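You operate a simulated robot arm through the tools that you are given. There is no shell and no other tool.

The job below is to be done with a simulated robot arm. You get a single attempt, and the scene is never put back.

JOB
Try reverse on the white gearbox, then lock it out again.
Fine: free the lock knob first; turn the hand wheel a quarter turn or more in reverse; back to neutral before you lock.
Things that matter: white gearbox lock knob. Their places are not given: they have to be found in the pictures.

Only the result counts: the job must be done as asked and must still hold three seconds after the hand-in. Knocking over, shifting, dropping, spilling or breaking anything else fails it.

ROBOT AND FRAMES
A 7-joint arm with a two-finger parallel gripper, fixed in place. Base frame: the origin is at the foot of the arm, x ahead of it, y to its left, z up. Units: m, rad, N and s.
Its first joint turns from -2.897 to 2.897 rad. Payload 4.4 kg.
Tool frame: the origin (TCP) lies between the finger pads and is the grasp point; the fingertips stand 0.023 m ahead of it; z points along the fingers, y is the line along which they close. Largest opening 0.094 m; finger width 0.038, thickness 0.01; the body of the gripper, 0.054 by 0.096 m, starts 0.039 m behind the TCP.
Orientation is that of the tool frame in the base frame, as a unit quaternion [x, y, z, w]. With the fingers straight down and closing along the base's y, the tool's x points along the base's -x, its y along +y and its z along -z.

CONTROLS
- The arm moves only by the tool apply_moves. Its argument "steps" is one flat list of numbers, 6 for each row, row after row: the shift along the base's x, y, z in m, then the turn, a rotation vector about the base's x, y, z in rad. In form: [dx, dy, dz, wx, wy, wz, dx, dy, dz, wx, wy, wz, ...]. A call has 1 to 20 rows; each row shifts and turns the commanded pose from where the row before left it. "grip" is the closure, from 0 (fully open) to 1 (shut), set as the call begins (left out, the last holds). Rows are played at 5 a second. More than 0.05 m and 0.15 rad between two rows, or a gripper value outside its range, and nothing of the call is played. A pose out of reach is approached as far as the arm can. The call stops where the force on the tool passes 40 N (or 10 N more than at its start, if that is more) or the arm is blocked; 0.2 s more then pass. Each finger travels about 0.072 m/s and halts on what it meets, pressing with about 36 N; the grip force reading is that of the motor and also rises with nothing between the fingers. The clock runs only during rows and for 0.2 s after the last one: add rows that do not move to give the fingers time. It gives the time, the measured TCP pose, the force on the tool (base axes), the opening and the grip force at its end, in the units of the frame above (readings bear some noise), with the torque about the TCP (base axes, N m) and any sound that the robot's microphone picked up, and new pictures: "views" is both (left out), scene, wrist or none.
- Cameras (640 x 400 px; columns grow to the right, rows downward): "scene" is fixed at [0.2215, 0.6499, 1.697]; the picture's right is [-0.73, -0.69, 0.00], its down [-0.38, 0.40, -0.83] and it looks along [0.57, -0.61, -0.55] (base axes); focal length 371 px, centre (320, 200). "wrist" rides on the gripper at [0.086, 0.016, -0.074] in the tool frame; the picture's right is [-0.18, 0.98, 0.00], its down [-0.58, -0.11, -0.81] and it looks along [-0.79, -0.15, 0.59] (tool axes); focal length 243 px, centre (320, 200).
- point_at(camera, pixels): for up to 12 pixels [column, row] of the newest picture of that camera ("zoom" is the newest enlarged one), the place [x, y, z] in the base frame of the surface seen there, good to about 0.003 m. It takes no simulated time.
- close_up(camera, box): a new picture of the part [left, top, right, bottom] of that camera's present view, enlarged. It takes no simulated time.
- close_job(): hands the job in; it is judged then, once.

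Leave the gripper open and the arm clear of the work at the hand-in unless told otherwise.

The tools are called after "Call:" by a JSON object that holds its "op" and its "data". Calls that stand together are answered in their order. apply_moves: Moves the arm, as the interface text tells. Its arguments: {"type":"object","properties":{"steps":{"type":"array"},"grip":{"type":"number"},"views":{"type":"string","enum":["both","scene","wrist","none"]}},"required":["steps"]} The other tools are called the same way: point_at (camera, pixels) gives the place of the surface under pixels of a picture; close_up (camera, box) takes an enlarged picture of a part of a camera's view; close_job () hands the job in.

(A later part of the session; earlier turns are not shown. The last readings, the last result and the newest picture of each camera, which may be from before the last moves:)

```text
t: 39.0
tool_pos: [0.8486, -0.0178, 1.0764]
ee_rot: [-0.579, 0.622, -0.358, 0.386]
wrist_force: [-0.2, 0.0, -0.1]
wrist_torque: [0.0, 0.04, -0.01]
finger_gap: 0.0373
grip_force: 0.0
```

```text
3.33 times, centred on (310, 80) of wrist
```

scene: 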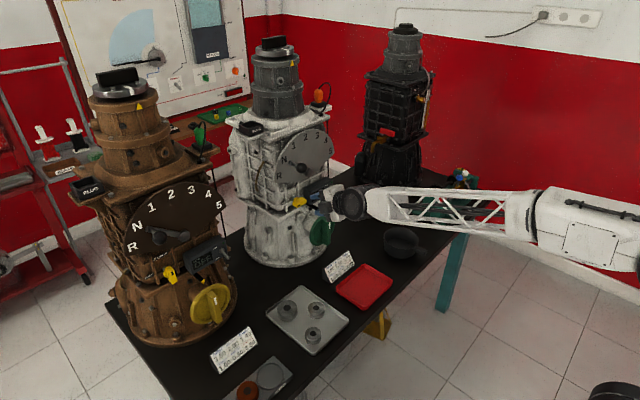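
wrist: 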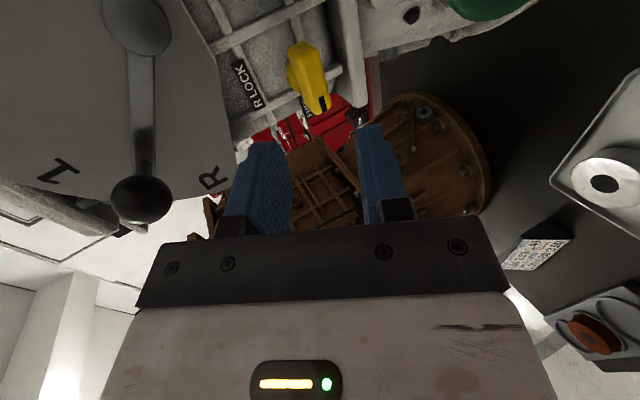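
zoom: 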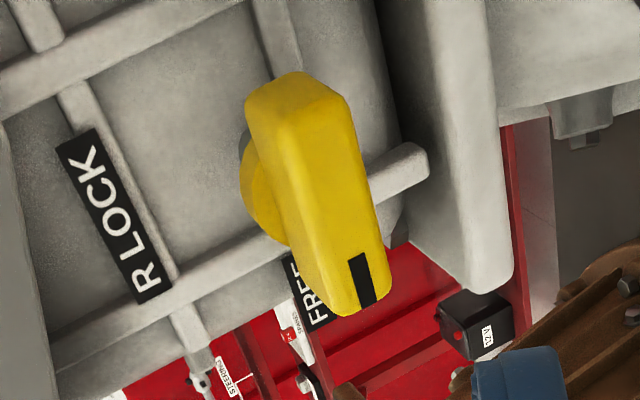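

The knob is horizontal within ~3°: FREE. Next the gear lever: ball centre ≈[0.918, −0.010, 1.171]. I roll to about −65° so the fingers bracket the ball along its path, open to ~5.5 cm, and go to a standoff ≈[0.853, −0.010, 1.20].

Call:
{"op": "apply_moves", "data": {"steps": [-0.01, 0.001, 0.025, 0.12, 0, -0.058, -0.01, 0.002, 0.025, 0.12, 0, -0.058, 0, 0.002, 0.025, 0.12, 0, -0.058, 0.01, 0.002, 0.025, 0, 0, 0, 0.014, 0, 0.024, 0, 0, 0, 0, 0, 0, 0, 0, 0], "grip": 0.42}}

```text
t: 40.4
tool_pos: [0.8516, -0.0101, 1.1988]
ee_rot: [-0.444, 0.724, -0.274, 0.451]
wrist_force: [0.3, -0.4, -0.5]
wrist_torque: [0.01, -0.02, -0.02]
finger_gap: 0.0547
grip_force: 0.0
```

scene: 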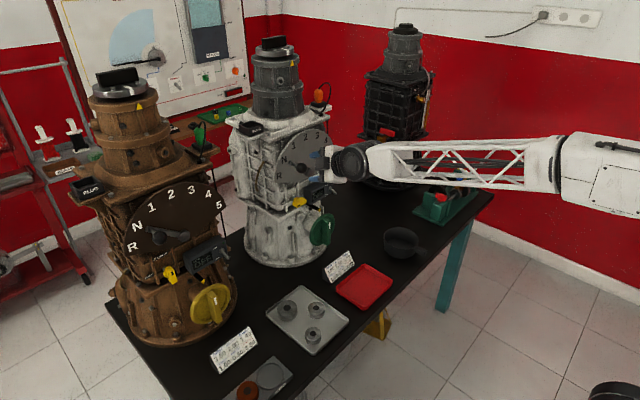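
wrist: 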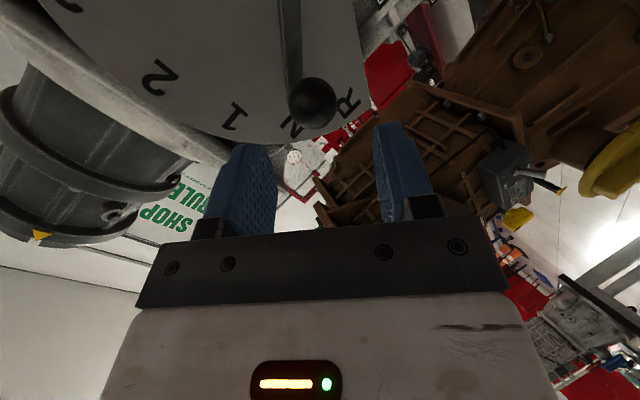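

The ball at (312,102) lies between the fingers. I refine its position.

Call:
{"op": "point_at", "data": {"camera": "wrist", "pixels": [[312, 102], [295, 102], [330, 102], [312, 84], [312, 120]]}}

```text
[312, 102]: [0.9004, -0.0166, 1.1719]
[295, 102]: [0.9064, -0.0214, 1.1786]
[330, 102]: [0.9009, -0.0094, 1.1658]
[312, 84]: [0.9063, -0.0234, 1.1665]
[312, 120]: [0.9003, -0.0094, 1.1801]
```

Ball centre ≈[0.915, −0.010, 1.171]. I advance along the tool axis by 0.06 m, fingers open around the ball.

Call:
{"op": "apply_moves", "data": {"steps": [0.018, 0, -0.008, 0, 0, 0, 0.018, 0, -0.008, 0, 0, 0, 0.018, 0, -0.008, 0, 0, 0, 0, 0, 0, 0, 0, 0]}}

Call:
{"op": "close_up", "data": {"camera": "scene", "box": [270, 110, 390, 220]}}

```text
t: 41.4
tool_pos: [0.906, -0.0105, 1.1743]
ee_rot: [-0.444, 0.724, -0.273, 0.451]
wrist_force: [0.0, 0.3, 0.1]
wrist_torque: [0.02, 0.03, 0.0]
finger_gap: 0.0544
grip_force: 0.0
```

scene: 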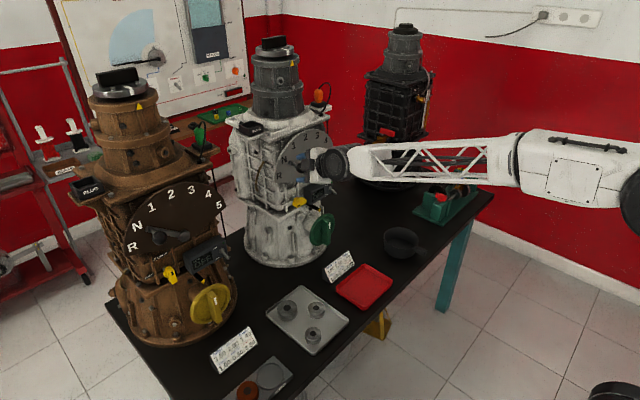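
wrist: 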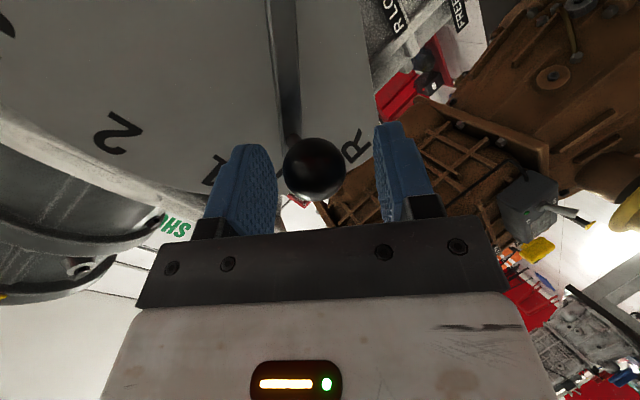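

```text
3.64 times, centred on (330, 165) of scene
```

zoom: 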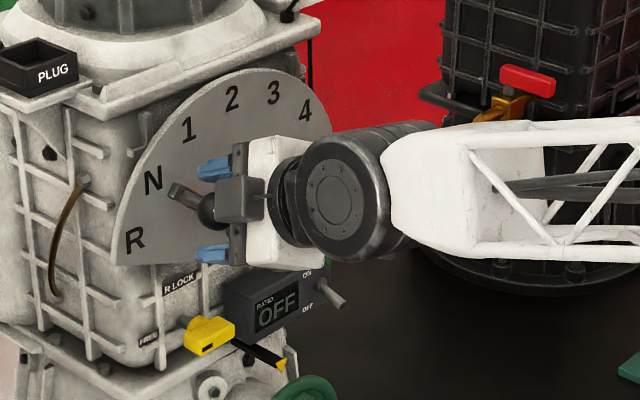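

The fingers bracket the ball. I close to ~3 cm gap.

Call:
{"op": "apply_moves", "data": {"steps": [0, 0, 0, 0, 0, 0, 0, 0, 0, 0, 0, 0], "grip": 0.68, "views": "wrist"}}

```text
t: 42.0
tool_pos: [0.9061, -0.0099, 1.1753]
ee_rot: [-0.445, 0.723, -0.274, 0.451]
wrist_force: [10.5, -1.5, 8.1]
wrist_torque: [-0.17, -0.02, -0.21]
finger_gap: 0.0314
grip_force: 45.1
```

wrist: 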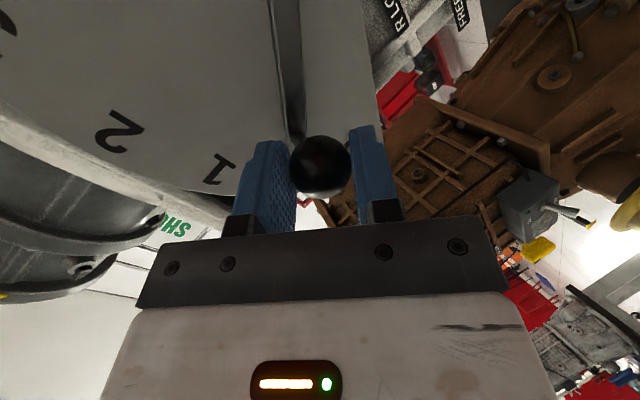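

It holds the ball (gap 0.0314). I loosen slightly to 0.65 so it is a snug fork and move along the arc to R (26.5° down-left).

Call:
{"op": "apply_moves", "data": {"steps": [0, 0, 0, 0, 0, 0, 0, 0.0038, -0.0052, 0, 0, 0, 0, 0.0034, -0.0055, 0, 0, 0, 0, 0.0029, -0.0057, 0, 0, 0, 0, 0.0026, -0.0061, 0, 0, 0, 0, 0.002, -0.0061, 0, 0, 0, 0, 0.0016, -0.0063, 0, 0, 0, 0, 0, 0, 0, 0, 0], "grip": 0.65}}

Call:
{"op": "close_up", "data": {"camera": "scene", "box": [270, 110, 390, 220]}}

```text
t: 43.8
tool_pos: [0.9066, 0.0053, 1.14]
ee_rot: [-0.444, 0.724, -0.273, 0.451]
wrist_force: [1.6, -0.7, 4.9]
wrist_torque: [0.0, -0.11, 0.02]
finger_gap: 0.0353
grip_force: 2.2
```

scene: 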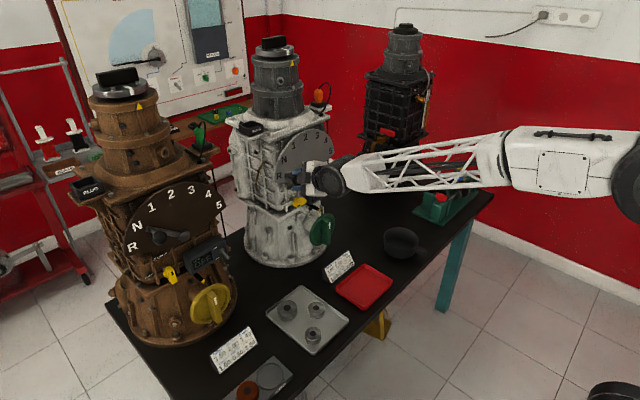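
wrist: 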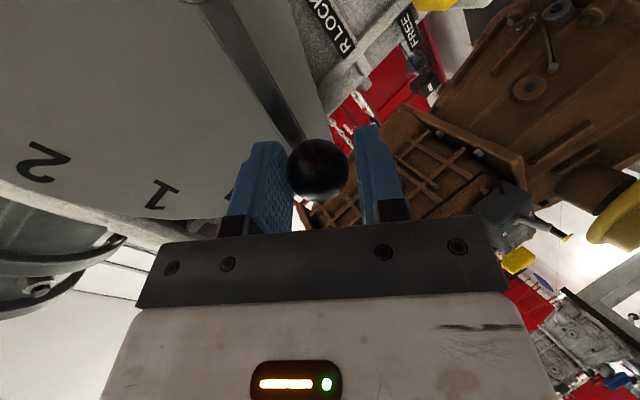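

```text
3.64 times, centred on (330, 165) of scene
```

zoom: 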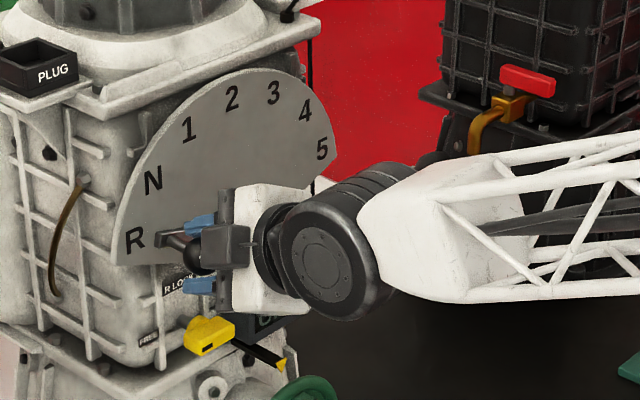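

The lever now points at R. I open and retreat along the tool axis to check it stays.

Call:
{"op": "apply_moves", "data": {"steps": [0, 0, 0, 0, 0, 0, 0, 0, 0, 0, 0, 0, -0.018, 0, 0.008, 0, 0, 0, -0.018, 0, 0.008, 0, 0, 0, -0.018, 0, 0.008, 0, 0, 0, -0.018, 0, 0.008, 0, 0, 0, 0, 0, 0, 0, 0, 0], "grip": 0.42}}

Call:
{"op": "close_up", "data": {"camera": "scene", "box": [270, 110, 390, 220]}}

```text
t: 45.4
tool_pos: [0.8349, 0.0065, 1.1718]
ee_rot: [-0.446, 0.724, -0.272, 0.451]
wrist_force: [-0.1, -0.2, -0.8]
wrist_torque: [-0.02, -0.01, 0.01]
finger_gap: 0.0546
grip_force: 0.0
```

scene: 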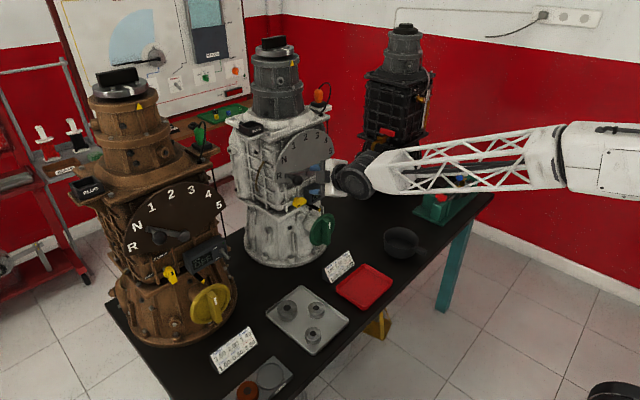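
wrist: 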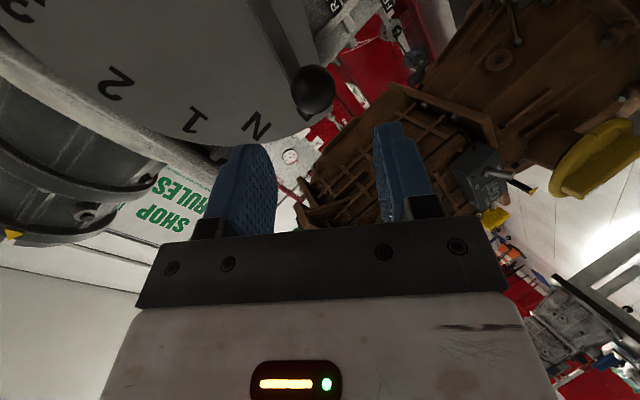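

```text
3.64 times, centred on (330, 165) of scene
```

zoom: 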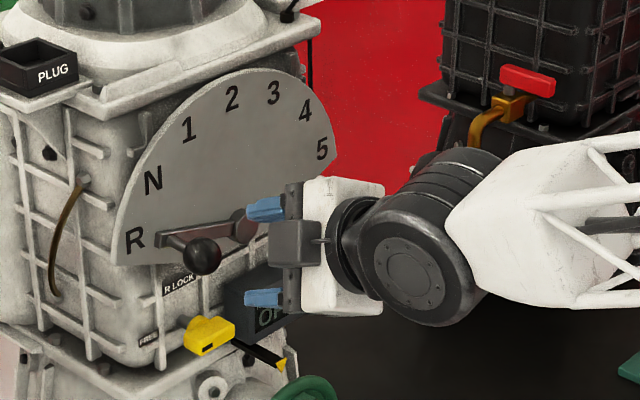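

The lever stays at R. I measure it, and the wheel handle for the next stage.

Call:
{"op": "point_at", "data": {"camera": "zoom", "pixels": [[202, 257], [243, 225], [165, 238], [135, 241], [152, 180], [202, 237]]}}

Call:
{"op": "point_at", "data": {"camera": "scene", "pixels": [[330, 222], [330, 230], [328, 240], [322, 215], [325, 218], [318, 245], [312, 230]]}}

Call:
{"op": "close_up", "data": {"camera": "scene", "box": [290, 185, 360, 255]}}

```text
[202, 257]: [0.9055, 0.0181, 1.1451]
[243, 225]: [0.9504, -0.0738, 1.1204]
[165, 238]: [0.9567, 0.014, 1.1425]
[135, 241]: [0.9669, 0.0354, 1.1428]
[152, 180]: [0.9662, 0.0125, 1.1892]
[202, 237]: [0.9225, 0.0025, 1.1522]
```

```text
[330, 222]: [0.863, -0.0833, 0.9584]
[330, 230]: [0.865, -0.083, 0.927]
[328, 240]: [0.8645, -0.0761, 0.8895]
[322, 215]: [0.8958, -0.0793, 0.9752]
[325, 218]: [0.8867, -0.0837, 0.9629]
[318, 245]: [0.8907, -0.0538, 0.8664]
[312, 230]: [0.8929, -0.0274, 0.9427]
```

```text
5.71 times, centred on (325, 220) of scene
```

zoom: 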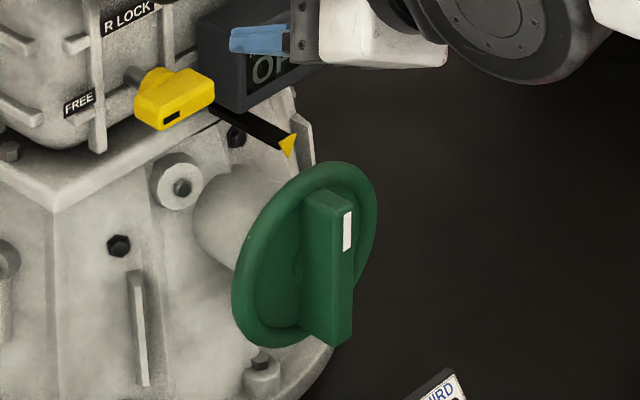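

Lever angle reads ~12° — at R. Now the green hand wheel (bar handle vertical, white mark up; front x≈0.864, centre ≈ y −0.08, z 0.92). I back off, roll to 0° and descend to a standoff in front of the wheel.

Call:
{"op": "apply_moves", "data": {"steps": [-0.03, 0, 0, 0, 0, 0, -0.03, -0.008, -0.01, 0.1275, 0, -0.0614, 0, -0.01, -0.025, 0.1275, 0, -0.0614, 0, -0.01, -0.025, 0.1275, 0, -0.0614, 0, -0.01, -0.025, 0.1275, 0, -0.0614, 0, -0.01, -0.025, 0.1275, 0, -0.0614, 0, -0.01, -0.025, 0.1275, 0, -0.0614, 0, -0.01, -0.025, 0.1275, 0, -0.0614, 0, -0.01, -0.02, 0.1275, 0, -0.0614, 0, -0.01, -0.02, 0, 0, 0, 0, 0, 0, 0, 0, 0]}}

```text
t: 47.8
tool_pos: [0.7748, -0.082, 0.972]
ee_rot: [0.011, 0.846, 0.016, 0.532]
wrist_force: [0.5, 0.1, 0.0]
wrist_torque: [0.0, 0.0, -0.03]
finger_gap: 0.0545
grip_force: 0.1
```

scene: 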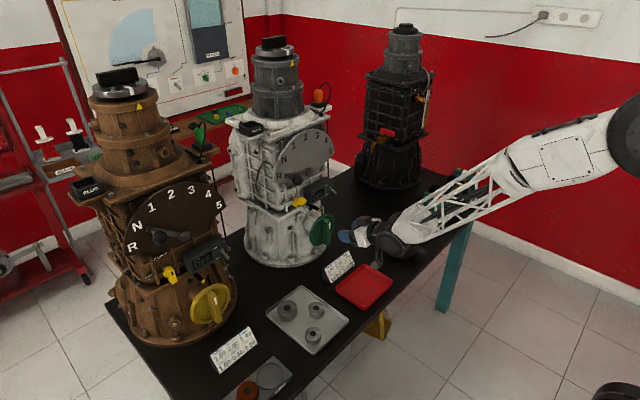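
wrist: 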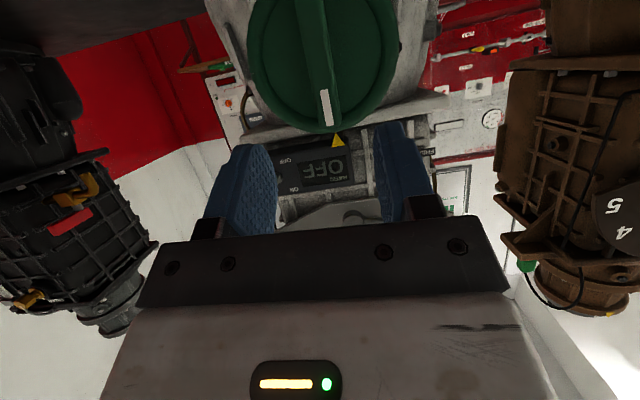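

Good. I measure the handle from this wrist view: mark (325,105), bar edges around (310–335, 60), rim.

Call:
{"op": "point_at", "data": {"camera": "wrist", "pixels": [[325, 107], [328, 122], [312, 40], [322, 70], [308, 70], [333, 70], [300, 70], [345, 70], [262, 60], [385, 60], [310, 10], [338, 142]]}}

Call:
{"op": "close_up", "data": {"camera": "wrist", "box": [230, 0, 420, 150]}}

```text
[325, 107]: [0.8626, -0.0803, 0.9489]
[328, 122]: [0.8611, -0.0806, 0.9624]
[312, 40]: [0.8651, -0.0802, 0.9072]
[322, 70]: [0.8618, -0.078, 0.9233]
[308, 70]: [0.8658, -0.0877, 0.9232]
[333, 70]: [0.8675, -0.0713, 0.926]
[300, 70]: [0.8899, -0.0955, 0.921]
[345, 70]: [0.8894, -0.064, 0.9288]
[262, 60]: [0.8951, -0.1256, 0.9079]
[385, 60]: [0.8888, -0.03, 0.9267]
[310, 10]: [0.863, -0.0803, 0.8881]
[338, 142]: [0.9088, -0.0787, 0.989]
```

```text
2.67 times, centred on (325, 75) of wrist
```

zoom: 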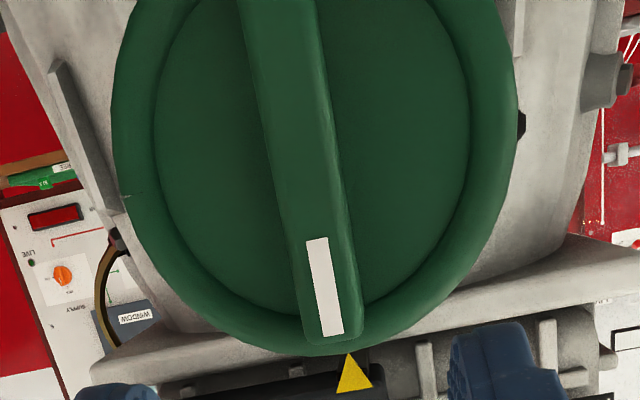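

Handle bar: y −0.089…−0.0715, z 0.875…0.968, front x 0.8635, disc face x 0.889. I fix the small roll and advance to TCP ≈[0.856, −0.080, 0.930].

Call:
{"op": "apply_moves", "data": {"steps": [0, 0.001, 0, -0.039, 0, 0, 0.02, 0.001, -0.01, 0, 0, 0, 0.02, 0, -0.01, 0, 0, 0, 0.02, 0, -0.01, 0, 0, 0, 0.021, 0, -0.012, 0, 0, 0, 0, 0, 0, 0, 0, 0]}}

```text
t: 49.2
tool_pos: [0.8548, -0.0788, 0.93]
ee_rot: [0.001, 0.847, -0.002, 0.532]
wrist_force: [-0.2, 0.0, 0.0]
wrist_torque: [-0.01, 0.0, 0.02]
finger_gap: 0.0544
grip_force: 0.1
```

scene: 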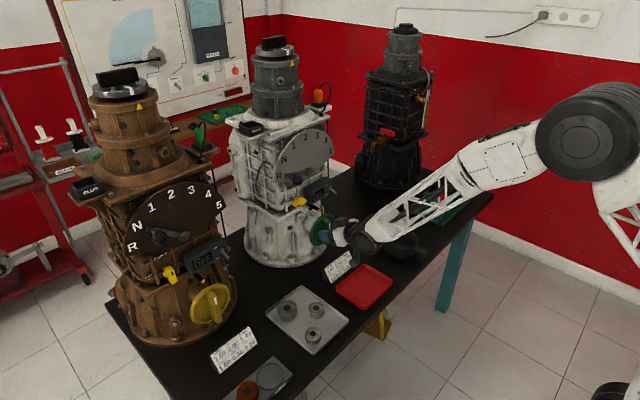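
wrist: 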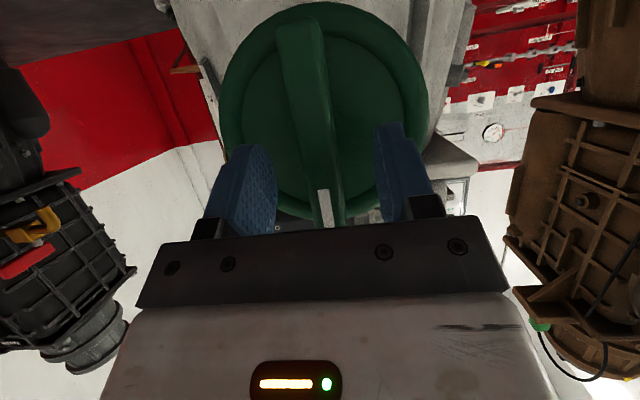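

The bar is between the fingers. I close to a ~2.6 cm fork and turn −0.6 rad about the tool axis.

Call:
{"op": "apply_moves", "data": {"steps": [0, -0.0008, 0, 0, 0, 0, 0, 0, 0, 0, 0, 0, 0, 0, 0, -0.09, 0, 0.0435, 0, 0, 0, -0.09, 0, 0.0435, 0, 0, 0, -0.09, 0, 0.0435, 0, 0, 0, -0.09, 0, 0.0435, 0, 0, 0, -0.09, 0, 0.0435, 0, 0, 0, -0.09, 0, 0.0435], "grip": 0.73}}

```text
t: 51.0
tool_pos: [0.8535, -0.0803, 0.9298]
ee_rot: [-0.25, 0.809, -0.16, 0.508]
wrist_force: [-4.0, 9.0, -4.1]
wrist_torque: [0.12, 0.21, 0.01]
finger_gap: 0.0299
grip_force: 4.4
```

scene: 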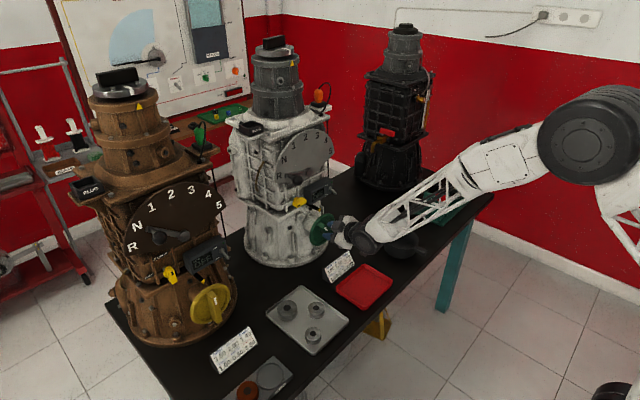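
wrist: 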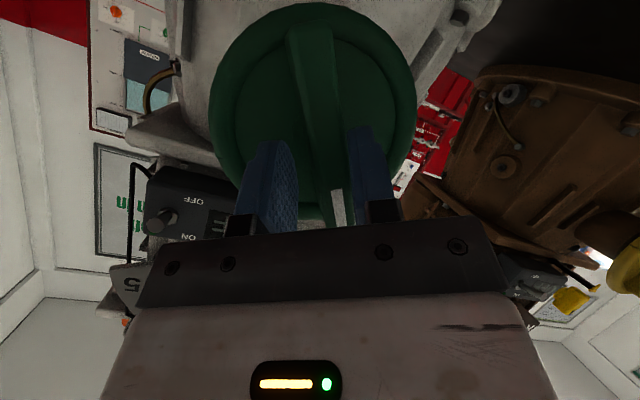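

The wheel follows. I continue another −0.6 rad with a slight relief shift.

Call:
{"op": "apply_moves", "data": {"steps": [0, 0.001, 0, -0.09, 0, 0.0435, 0, 0.0005, -0.001, -0.09, 0, 0.0435, 0, 0.0005, -0.001, -0.09, 0, 0.0435, 0, 0, -0.001, -0.09, 0, 0.0435, 0, 0, -0.001, -0.09, 0, 0.0435, 0, 0, -0.001, -0.09, 0, 0.0435]}}

```text
t: 52.4
tool_pos: [0.854, -0.0793, 0.926]
ee_rot: [-0.478, 0.697, -0.303, 0.441]
wrist_force: [-4.9, 4.0, -4.4]
wrist_torque: [0.16, 0.28, -0.04]
finger_gap: 0.0281
grip_force: 1.8
```

scene: 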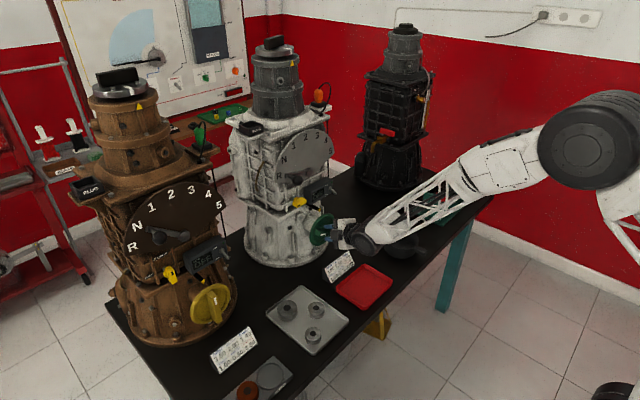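
wrist: 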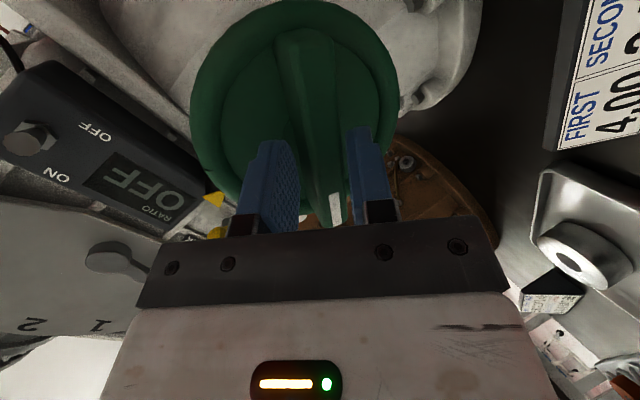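

Turned ~65–70° so far with low forces. I continue −0.9 rad more.

Call:
{"op": "apply_moves", "data": {"steps": [0, 0, -0.001, -0.09, 0, 0.0435, 0, 0, -0.001, -0.09, 0, 0.0435, 0, 0, 0, -0.09, 0, 0.0435, 0, 0, 0, -0.09, 0, 0.0435, 0, 0, 0, -0.09, 0, 0.0435, 0, 0, 0, -0.09, 0, 0.0435, 0, 0, 0, -0.09, 0, 0.0435, 0, 0, 0, -0.09, 0, 0.0435, 0, 0, 0, -0.09, 0, 0.0435]}}

```text
t: 54.4
tool_pos: [0.8548, -0.0788, 0.9229]
ee_rot: [0.735, -0.42, 0.462, -0.265]
wrist_force: [-4.7, -3.1, -6.7]
wrist_torque: [0.13, 0.08, -0.23]
finger_gap: 0.029
grip_force: 3.9
```

scene: 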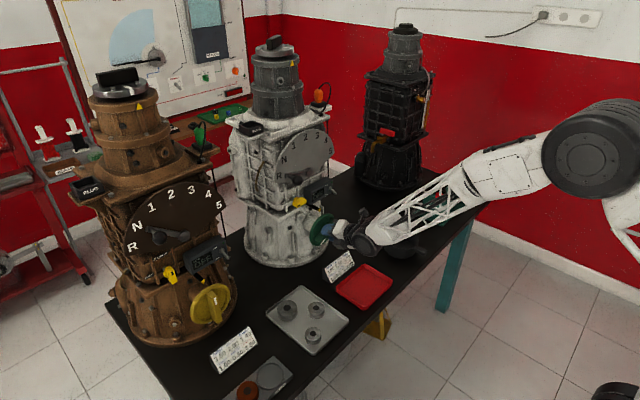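
wrist: 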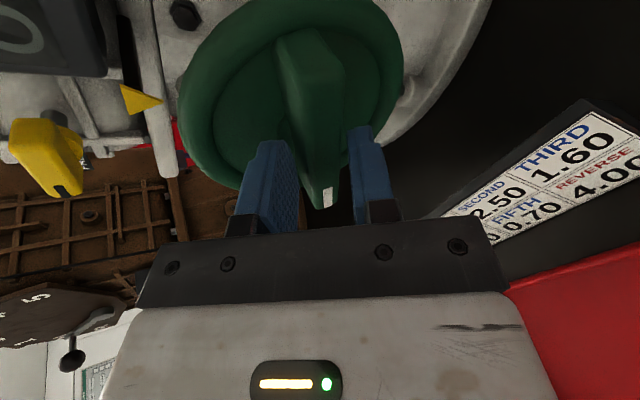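

The wheel followed to about −115°. I compare the top shaft with its earlier picture, to see which is driven.

Call:
{"op": "close_up", "data": {"camera": "scene", "box": [230, 30, 350, 200]}}

Call:
{"op": "close_up", "data": {"camera": "scene", "box": [290, 185, 360, 255]}}

```text
2.35 times, centred on (290, 115) of scene
```

zoom: 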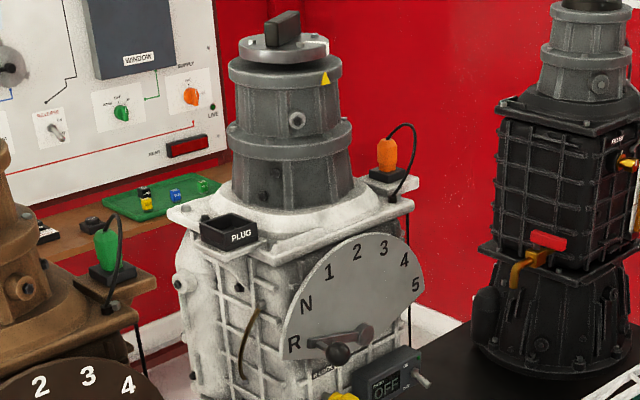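

```text
5.71 times, centred on (325, 220) of scene
```

zoom: 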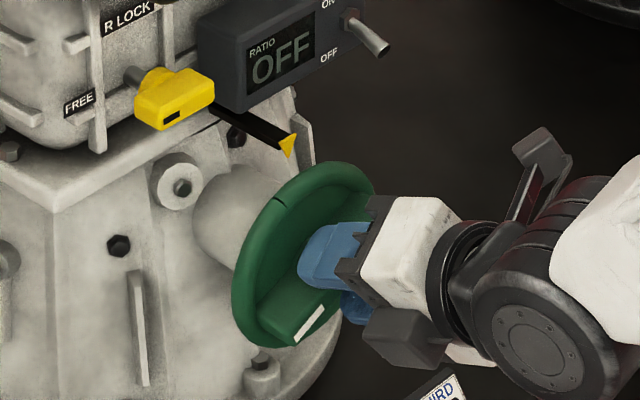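

The top shaft turned only ~30° (ratio 4), so the green wheel is the input. I measure the wheel mark to get the actual angle.

Call:
{"op": "point_at", "data": {"camera": "zoom", "pixels": [[309, 325], [315, 312], [300, 340], [280, 320], [262, 315]]}}

```text
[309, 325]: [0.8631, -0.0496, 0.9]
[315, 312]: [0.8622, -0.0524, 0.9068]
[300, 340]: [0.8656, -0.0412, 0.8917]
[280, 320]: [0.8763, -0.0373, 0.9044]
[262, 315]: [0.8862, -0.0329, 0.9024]
```

The mark has turned about 120°. I loosen slightly and retreat along the tool axis, then open fully clear.

Call:
{"op": "apply_moves", "data": {"steps": [0, 0, 0, 0, 0, 0, -0.018, 0, 0.0087, 0, 0, 0, -0.018, 0, 0.0087, 0, 0, 0, -0.018, 0, 0.0087, 0, 0, 0, -0.018, 0, 0.0087, 0, 0, 0], "grip": 0.67, "views": "scene"}}

```text
t: 55.6
tool_pos: [0.7812, -0.079, 0.9573]
ee_rot: [0.734, -0.42, 0.462, -0.266]
wrist_force: [0.5, 0.1, -0.4]
wrist_torque: [0.0, -0.05, 0.0]
finger_gap: 0.0309
grip_force: 0.1
```

scene: 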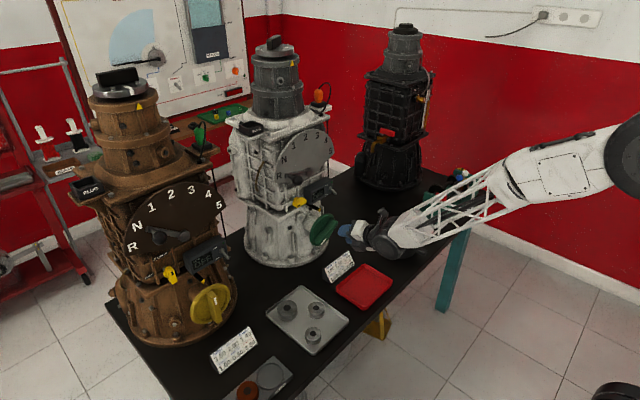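

Clear of the wheel. Now to the lever: roll back +55° to −65°, rise to the standoff ≈[0.842, 0.0075, 1.171], open to 5.5 cm.

Call:
{"op": "apply_moves", "data": {"steps": [0, 0.0108, 0.0267, 0.1235, 0, -0.0593, 0, 0.0108, 0.0267, 0.1235, 0, -0.0593, 0, 0.0108, 0.0267, 0.1235, 0, -0.0593, 0, 0.0108, 0.0267, 0.1235, 0, -0.0593, 0, 0.0108, 0.0267, 0.1235, 0, -0.0593, 0, 0.0108, 0.0267, 0.1235, 0, -0.0593, 0, 0.0108, 0.0267, 0.1235, 0, -0.0593, 0.02, 0.0108, 0.0267, 0, 0, 0, 0.02, 0, 0, 0, 0, 0, 0.02, 0, 0, 0, 0, 0, 0, 0, 0, 0, 0, 0], "grip": 0.42}}

```text
t: 58.0
tool_pos: [0.8427, 0.0079, 1.1706]
ee_rot: [-0.456, 0.712, -0.288, 0.45]
wrist_force: [0.1, 0.2, -0.4]
wrist_torque: [-0.01, 0.01, 0.0]
finger_gap: 0.0544
grip_force: 0.0
```

scene: 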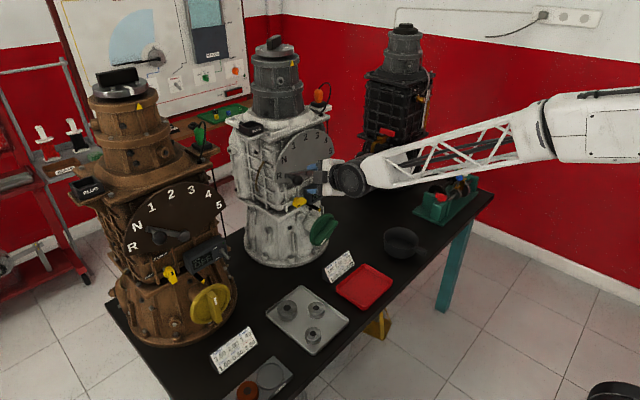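
wrist: 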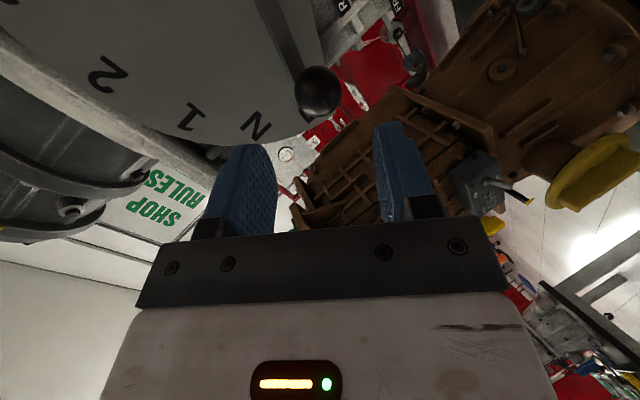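

The ball (317,92) is centred between the fingers. I verify its position, then advance.

Call:
{"op": "point_at", "data": {"camera": "wrist", "pixels": [[317, 92], [300, 92], [335, 92]]}}

Call:
{"op": "apply_moves", "data": {"steps": [0.018, 0, -0.0087, 0, 0, 0, 0.018, 0, -0.0087, 0, 0, 0, 0.018, 0, -0.0087, 0, 0, 0, 0.009, 0, -0.0044, 0, 0, 0, 0, 0, 0, 0, 0, 0]}}

```text
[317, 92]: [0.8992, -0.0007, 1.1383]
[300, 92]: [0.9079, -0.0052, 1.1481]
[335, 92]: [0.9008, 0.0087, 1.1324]
```

```text
t: 59.2
tool_pos: [0.9065, 0.008, 1.1403]
ee_rot: [-0.456, 0.712, -0.288, 0.45]
wrist_force: [-0.5, 0.9, 0.0]
wrist_torque: [-0.01, -0.02, -0.01]
finger_gap: 0.0543
grip_force: 0.0
```

scene: 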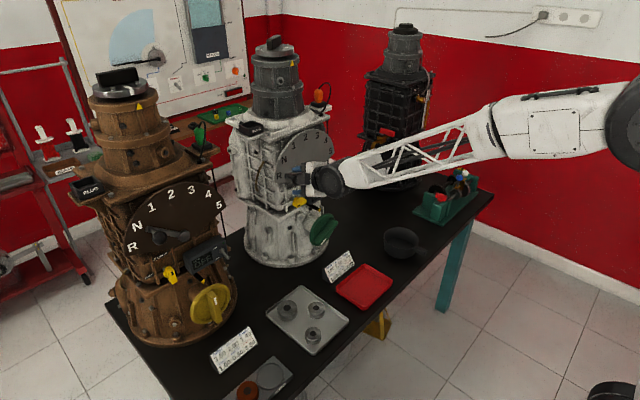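
wrist: 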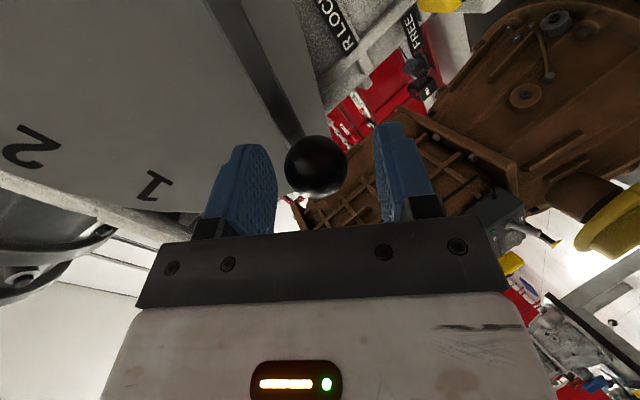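

In place. I close to ~3.2 cm and move back along the arc to N.

Call:
{"op": "apply_moves", "data": {"steps": [0, 0, 0, 0, 0, 0, 0, 0, 0, 0, 0, 0, 0, -0.0017, 0.0063, 0, 0, 0, 0, -0.0022, 0.0061, 0, 0, 0, 0, -0.0028, 0.0061, 0, 0, 0, 0, -0.0031, 0.0057, 0, 0, 0, 0, -0.0036, 0.0055, 0, 0, 0, 0, -0.004, 0.0052, 0, 0, 0, 0, 0, 0, 0, 0, 0], "grip": 0.665}}

Call:
{"op": "close_up", "data": {"camera": "scene", "box": [270, 110, 390, 220]}}

```text
t: 61.2
tool_pos: [0.9066, -0.0091, 1.1773]
ee_rot: [-0.457, 0.711, -0.288, 0.45]
wrist_force: [1.1, -0.3, 2.5]
wrist_torque: [-0.02, -0.02, 0.01]
finger_gap: 0.0329
grip_force: 1.3
```

scene: 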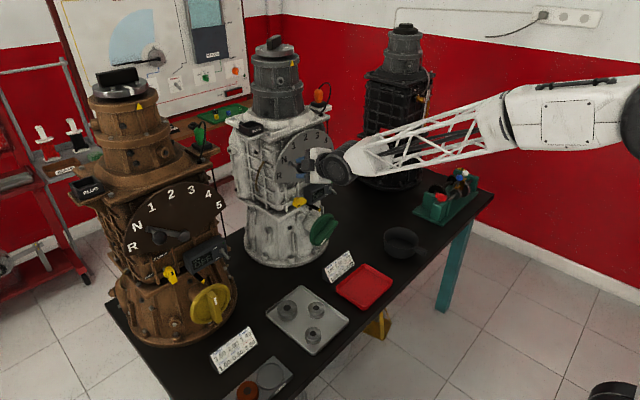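
wrist: 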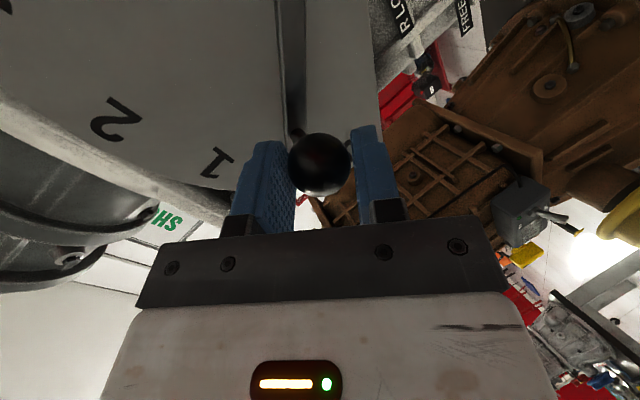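

```text
3.64 times, centred on (330, 165) of scene
```

zoom: 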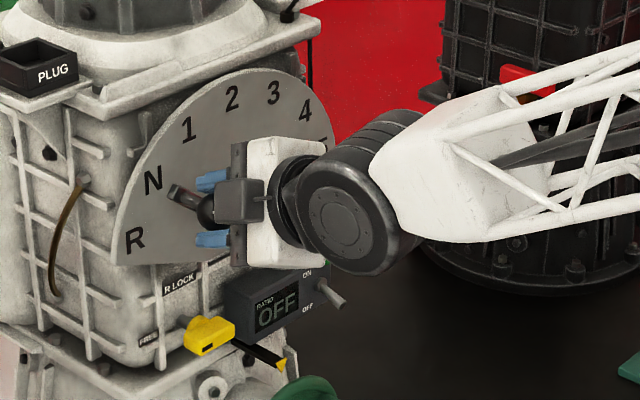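

Lever points to N again. I open, retreat along the axis and check.

Call:
{"op": "apply_moves", "data": {"steps": [0, 0, 0, 0, 0, 0, 0, 0, 0, 0, 0, 0, -0.018, 0, 0.0087, 0, 0, 0, -0.018, 0, 0.0087, 0, 0, 0, -0.018, 0, 0.0087, 0, 0, 0, -0.018, 0, 0.0087, 0, 0, 0, -0.018, 0, 0, 0, 0, 0, 0, 0, 0, 0, 0, 0], "grip": 0.42}}

Call:
{"op": "close_up", "data": {"camera": "scene", "box": [275, 120, 340, 190]}}

Call:
{"op": "point_at", "data": {"camera": "zoom", "pixels": [[285, 272], [265, 275], [310, 275], [288, 250], [288, 298], [325, 298], [335, 280], [220, 240]]}}

```text
t: 63.0
tool_pos: [0.8167, -0.0097, 1.211]
ee_rot: [-0.457, 0.712, -0.288, 0.449]
wrist_force: [0.3, 0.5, 0.2]
wrist_torque: [-0.02, 0.05, -0.01]
finger_gap: 0.0543
grip_force: 0.0
```

scene: 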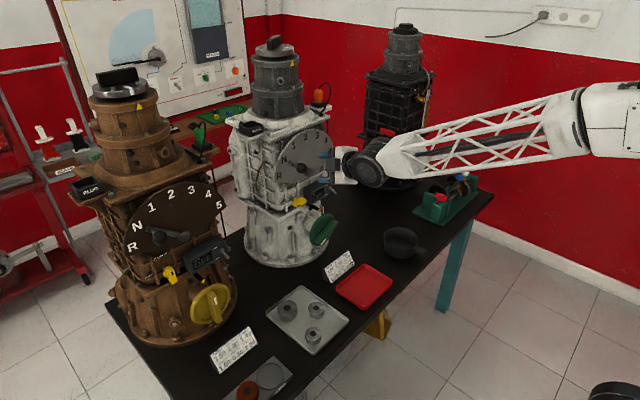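
wrist: 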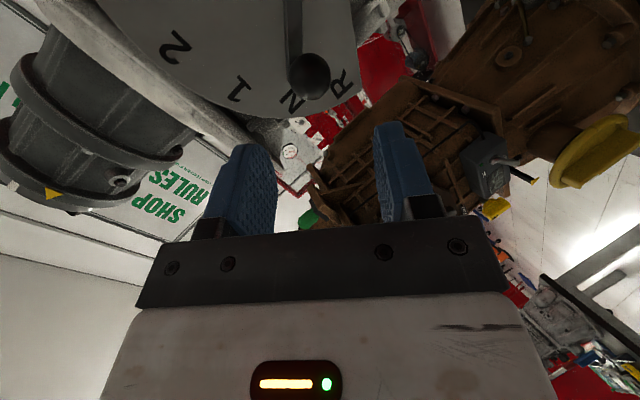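

```text
5.71 times, centred on (308, 155) of scene
```

zoom: 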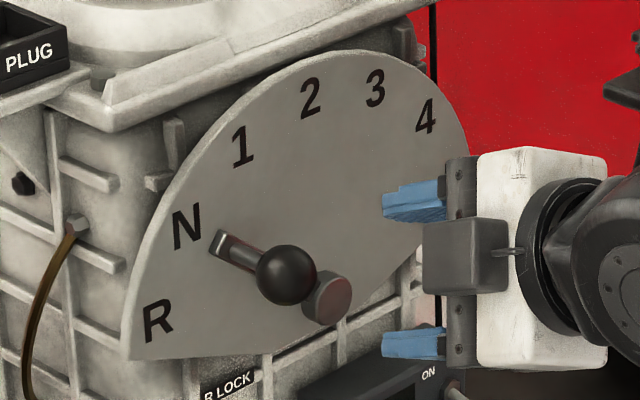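

```text
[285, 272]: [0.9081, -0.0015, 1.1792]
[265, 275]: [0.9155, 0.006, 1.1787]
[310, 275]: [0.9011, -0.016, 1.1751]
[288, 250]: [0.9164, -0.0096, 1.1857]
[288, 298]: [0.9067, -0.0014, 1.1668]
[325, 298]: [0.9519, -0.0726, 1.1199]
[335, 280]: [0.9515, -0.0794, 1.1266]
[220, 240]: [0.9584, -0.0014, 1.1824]
```

The lever is back exactly as at the start (N). Now lock: roll to about −88°, descend to the standoff before the horizontal knob ≈[0.845, −0.0185, 1.081].

Call:
{"op": "apply_moves", "data": {"steps": [0, 0, -0.02, -0.1172, 0, 0.0563, 0, -0.002, -0.025, -0.1172, 0, 0.0563, 0, -0.002, -0.025, -0.1172, 0, 0.0563, 0, -0.002, -0.025, 0, 0, 0, 0.014, -0.002, -0.02, 0, 0, 0, 0.014, -0.001, -0.014, 0, 0, 0, 0, 0, 0, 0, 0, 0], "grip": 0.5}}

Call:
{"op": "point_at", "data": {"camera": "wrist", "pixels": [[300, 50], [308, 70], [322, 102], [318, 85]]}}

```text
t: 64.6
tool_pos: [0.8439, -0.0185, 1.0815]
ee_rot: [-0.586, 0.61, -0.37, 0.385]
wrist_force: [-0.7, 0.3, 0.7]
wrist_torque: [0.06, -0.02, 0.04]
finger_gap: 0.047
grip_force: 0.0
```

scene: 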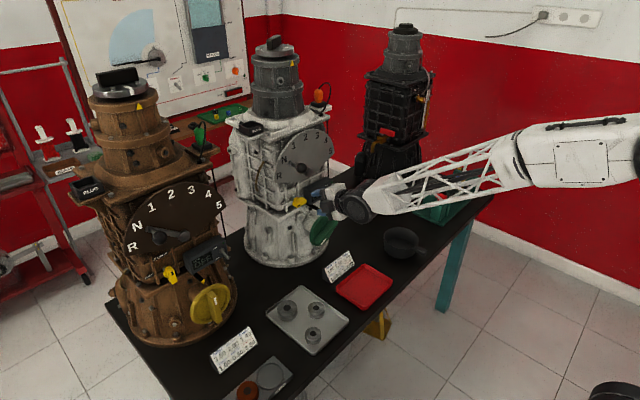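
wrist: 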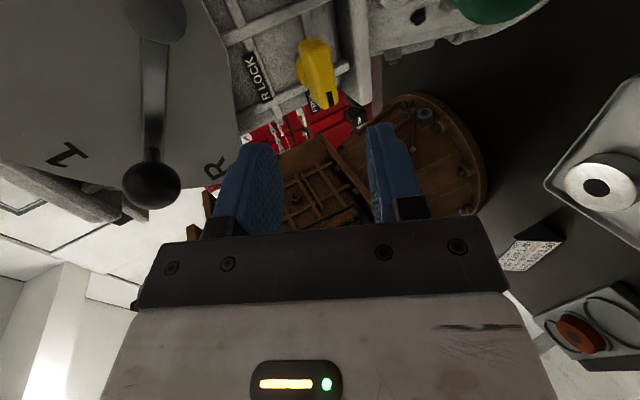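

```text
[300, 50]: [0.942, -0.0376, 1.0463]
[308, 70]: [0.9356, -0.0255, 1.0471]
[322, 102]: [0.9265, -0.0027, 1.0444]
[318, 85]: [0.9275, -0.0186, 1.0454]
```

Knob still horizontal, centred. I advance along the axis to TCP ≈[0.920, −0.0185, 1.045] and then close to a ~2.3 cm fork.

Call:
{"op": "apply_moves", "data": {"steps": [0.019, -0.0003, -0.0091, 0, 0, 0, 0.019, -0.0003, -0.0091, 0, 0, 0, 0.019, 0, -0.0091, 0, 0, 0, 0.019, 0, -0.0091, 0, 0, 0, 0, 0, 0, 0, 0, 0], "views": "none"}}

Call:
{"op": "apply_moves", "data": {"steps": [0, 0, 0, 0, 0, 0, 0, 0, 0, 0, 0, 0, 0, 0, 0, 0, 0, 0], "grip": 0.77}}

```text
t: 65.8
tool_pos: [0.9208, -0.0193, 1.0452]
ee_rot: [-0.587, 0.609, -0.37, 0.385]
wrist_force: [-1.1, 0.5, -0.8]
wrist_torque: [0.0, -0.01, 0.02]
finger_gap: 0.047
grip_force: 0.1
```

```text
t: 66.6
tool_pos: [0.9198, -0.019, 1.0464]
ee_rot: [-0.587, 0.609, -0.369, 0.386]
wrist_force: [0.1, 0.1, -2.8]
wrist_torque: [-0.08, -0.56, 0.62]
finger_gap: 0.0227
grip_force: 44.8
```

scene: 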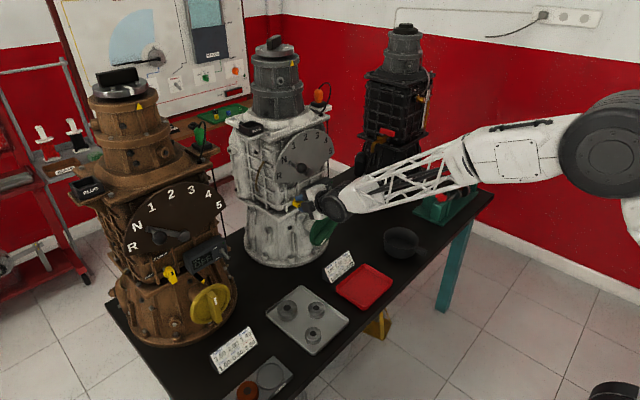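
wrist: 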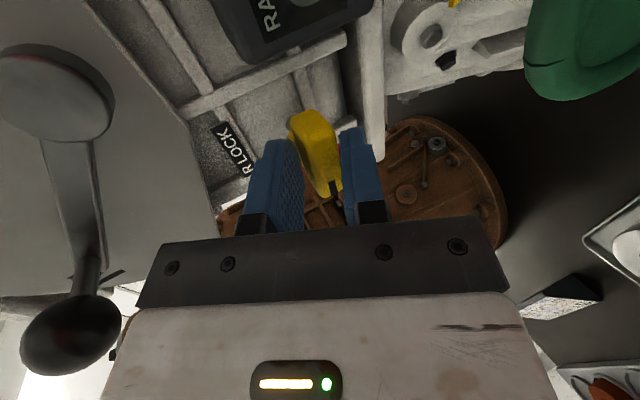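

The fork snugly holds the bar. I loosen to ~2.4 cm and turn +0.6 rad toward R LOCK.

Call:
{"op": "apply_moves", "data": {"steps": [0, 0, 0, 0, 0, 0, 0, 0, 0, 0.0895, 0, -0.0445, 0, 0, 0, 0.0895, 0, -0.0445, 0, 0, 0, 0.0895, 0, -0.0445, 0, 0, 0, 0.0895, 0, -0.0445, 0, 0, 0, 0.0895, 0, -0.0445, 0, 0, 0, 0.0895, 0, -0.0445], "grip": 0.745}}

```text
t: 68.2
tool_pos: [0.92, -0.0187, 1.0453]
ee_rot: [-0.377, 0.757, -0.241, 0.476]
wrist_force: [0.3, 1.5, 0.2]
wrist_torque: [-0.01, 0.02, 0.02]
finger_gap: 0.0245
grip_force: 0.0
```

scene: 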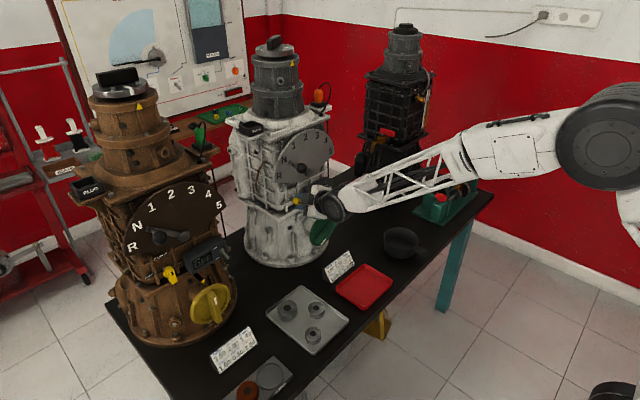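
wrist: 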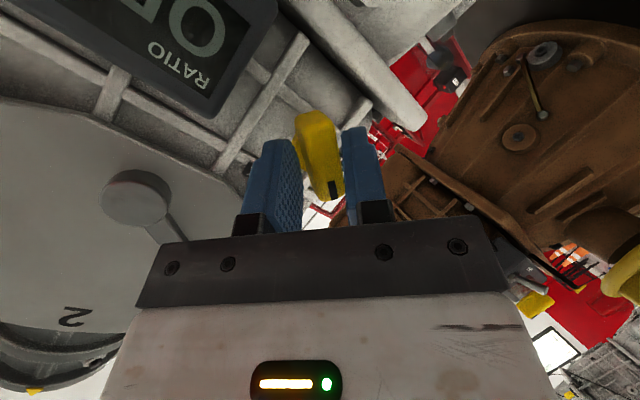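

Following well. I continue +0.9 rad, narrowing the fork to ~2 cm and rising 3 mm toward the knob's axis line.

Call:
{"op": "apply_moves", "data": {"steps": [0, 0, 0, 0.0895, 0, -0.0445, 0, 0, 0.0005, 0.0895, 0, -0.0445, 0, 0, 0.0005, 0.0895, 0, -0.0445, 0, 0, 0.0005, 0.0895, 0, -0.0445, 0, 0, 0.0005, 0.0895, 0, -0.0445, 0, 0, 0.0005, 0.0895, 0, -0.0445, 0, 0, 0.0005, 0.0895, 0, -0.0445, 0, 0, 0, 0.0895, 0, -0.0445, 0, 0, 0, 0.0895, 0, -0.0445, 0, 0, 0, 0, 0, 0], "grip": 0.785}}

```text
t: 70.4
tool_pos: [0.9201, -0.0191, 1.0481]
ee_rot: [-0.007, 0.849, -0.016, 0.528]
wrist_force: [-0.1, -0.2, 0.1]
wrist_torque: [0.02, 0.0, 0.01]
finger_gap: 0.0202
grip_force: 0.6
```

scene: 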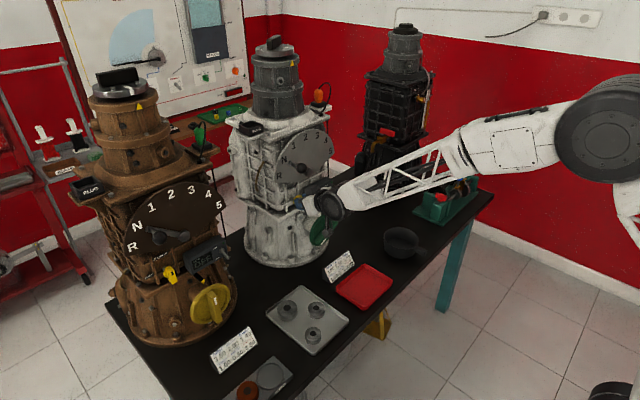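
wrist: 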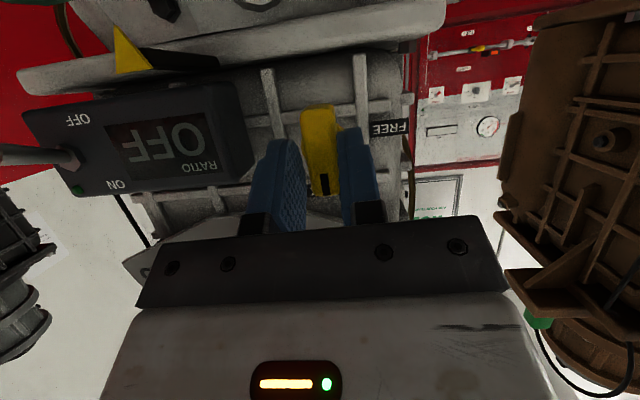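

Knob is near vertical. I turn a further +0.3 rad gently, to take up the fork's slack against the LOCK end.

Call:
{"op": "apply_moves", "data": {"steps": [0, 0, 0, 0.0448, 0, -0.0222, 0, 0, 0, 0.0448, 0, -0.0222, 0, 0, 0, 0.0448, 0, -0.0222, 0, 0, 0, 0.0448, 0, -0.0222, 0, 0, 0, 0.0448, 0, -0.0222, 0, 0, 0, 0.0448, 0, -0.0222, 0, 0, 0, 0, 0, 0]}}

Call:
{"op": "close_up", "data": {"camera": "wrist", "box": [240, 80, 400, 220]}}

```text
t: 72.0
tool_pos: [0.9205, -0.0188, 1.0479]
ee_rot: [0.118, 0.842, 0.064, 0.522]
wrist_force: [-4.7, 23.4, -8.3]
wrist_torque: [-0.33, 0.21, 0.76]
finger_gap: 0.0291
grip_force: 9.9
```

scene: 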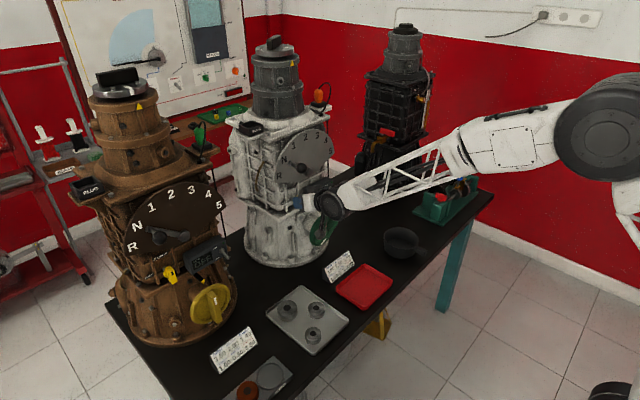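
wrist: 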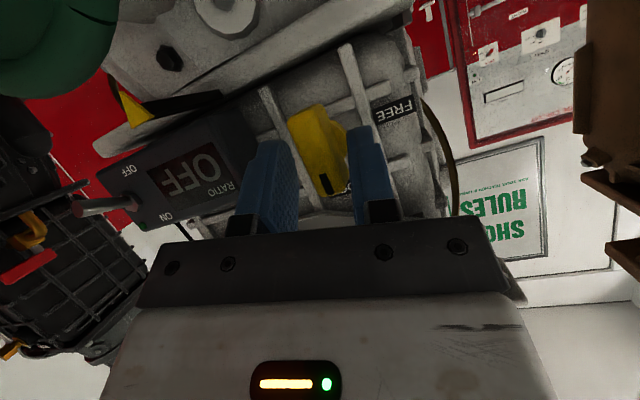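

```text
2.86 times, centred on (320, 150) of wrist
```

zoom: 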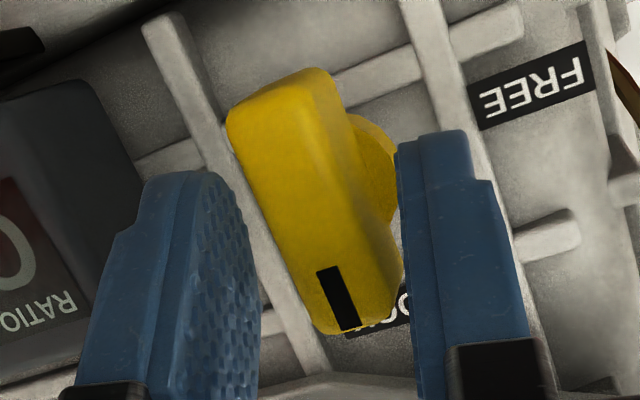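

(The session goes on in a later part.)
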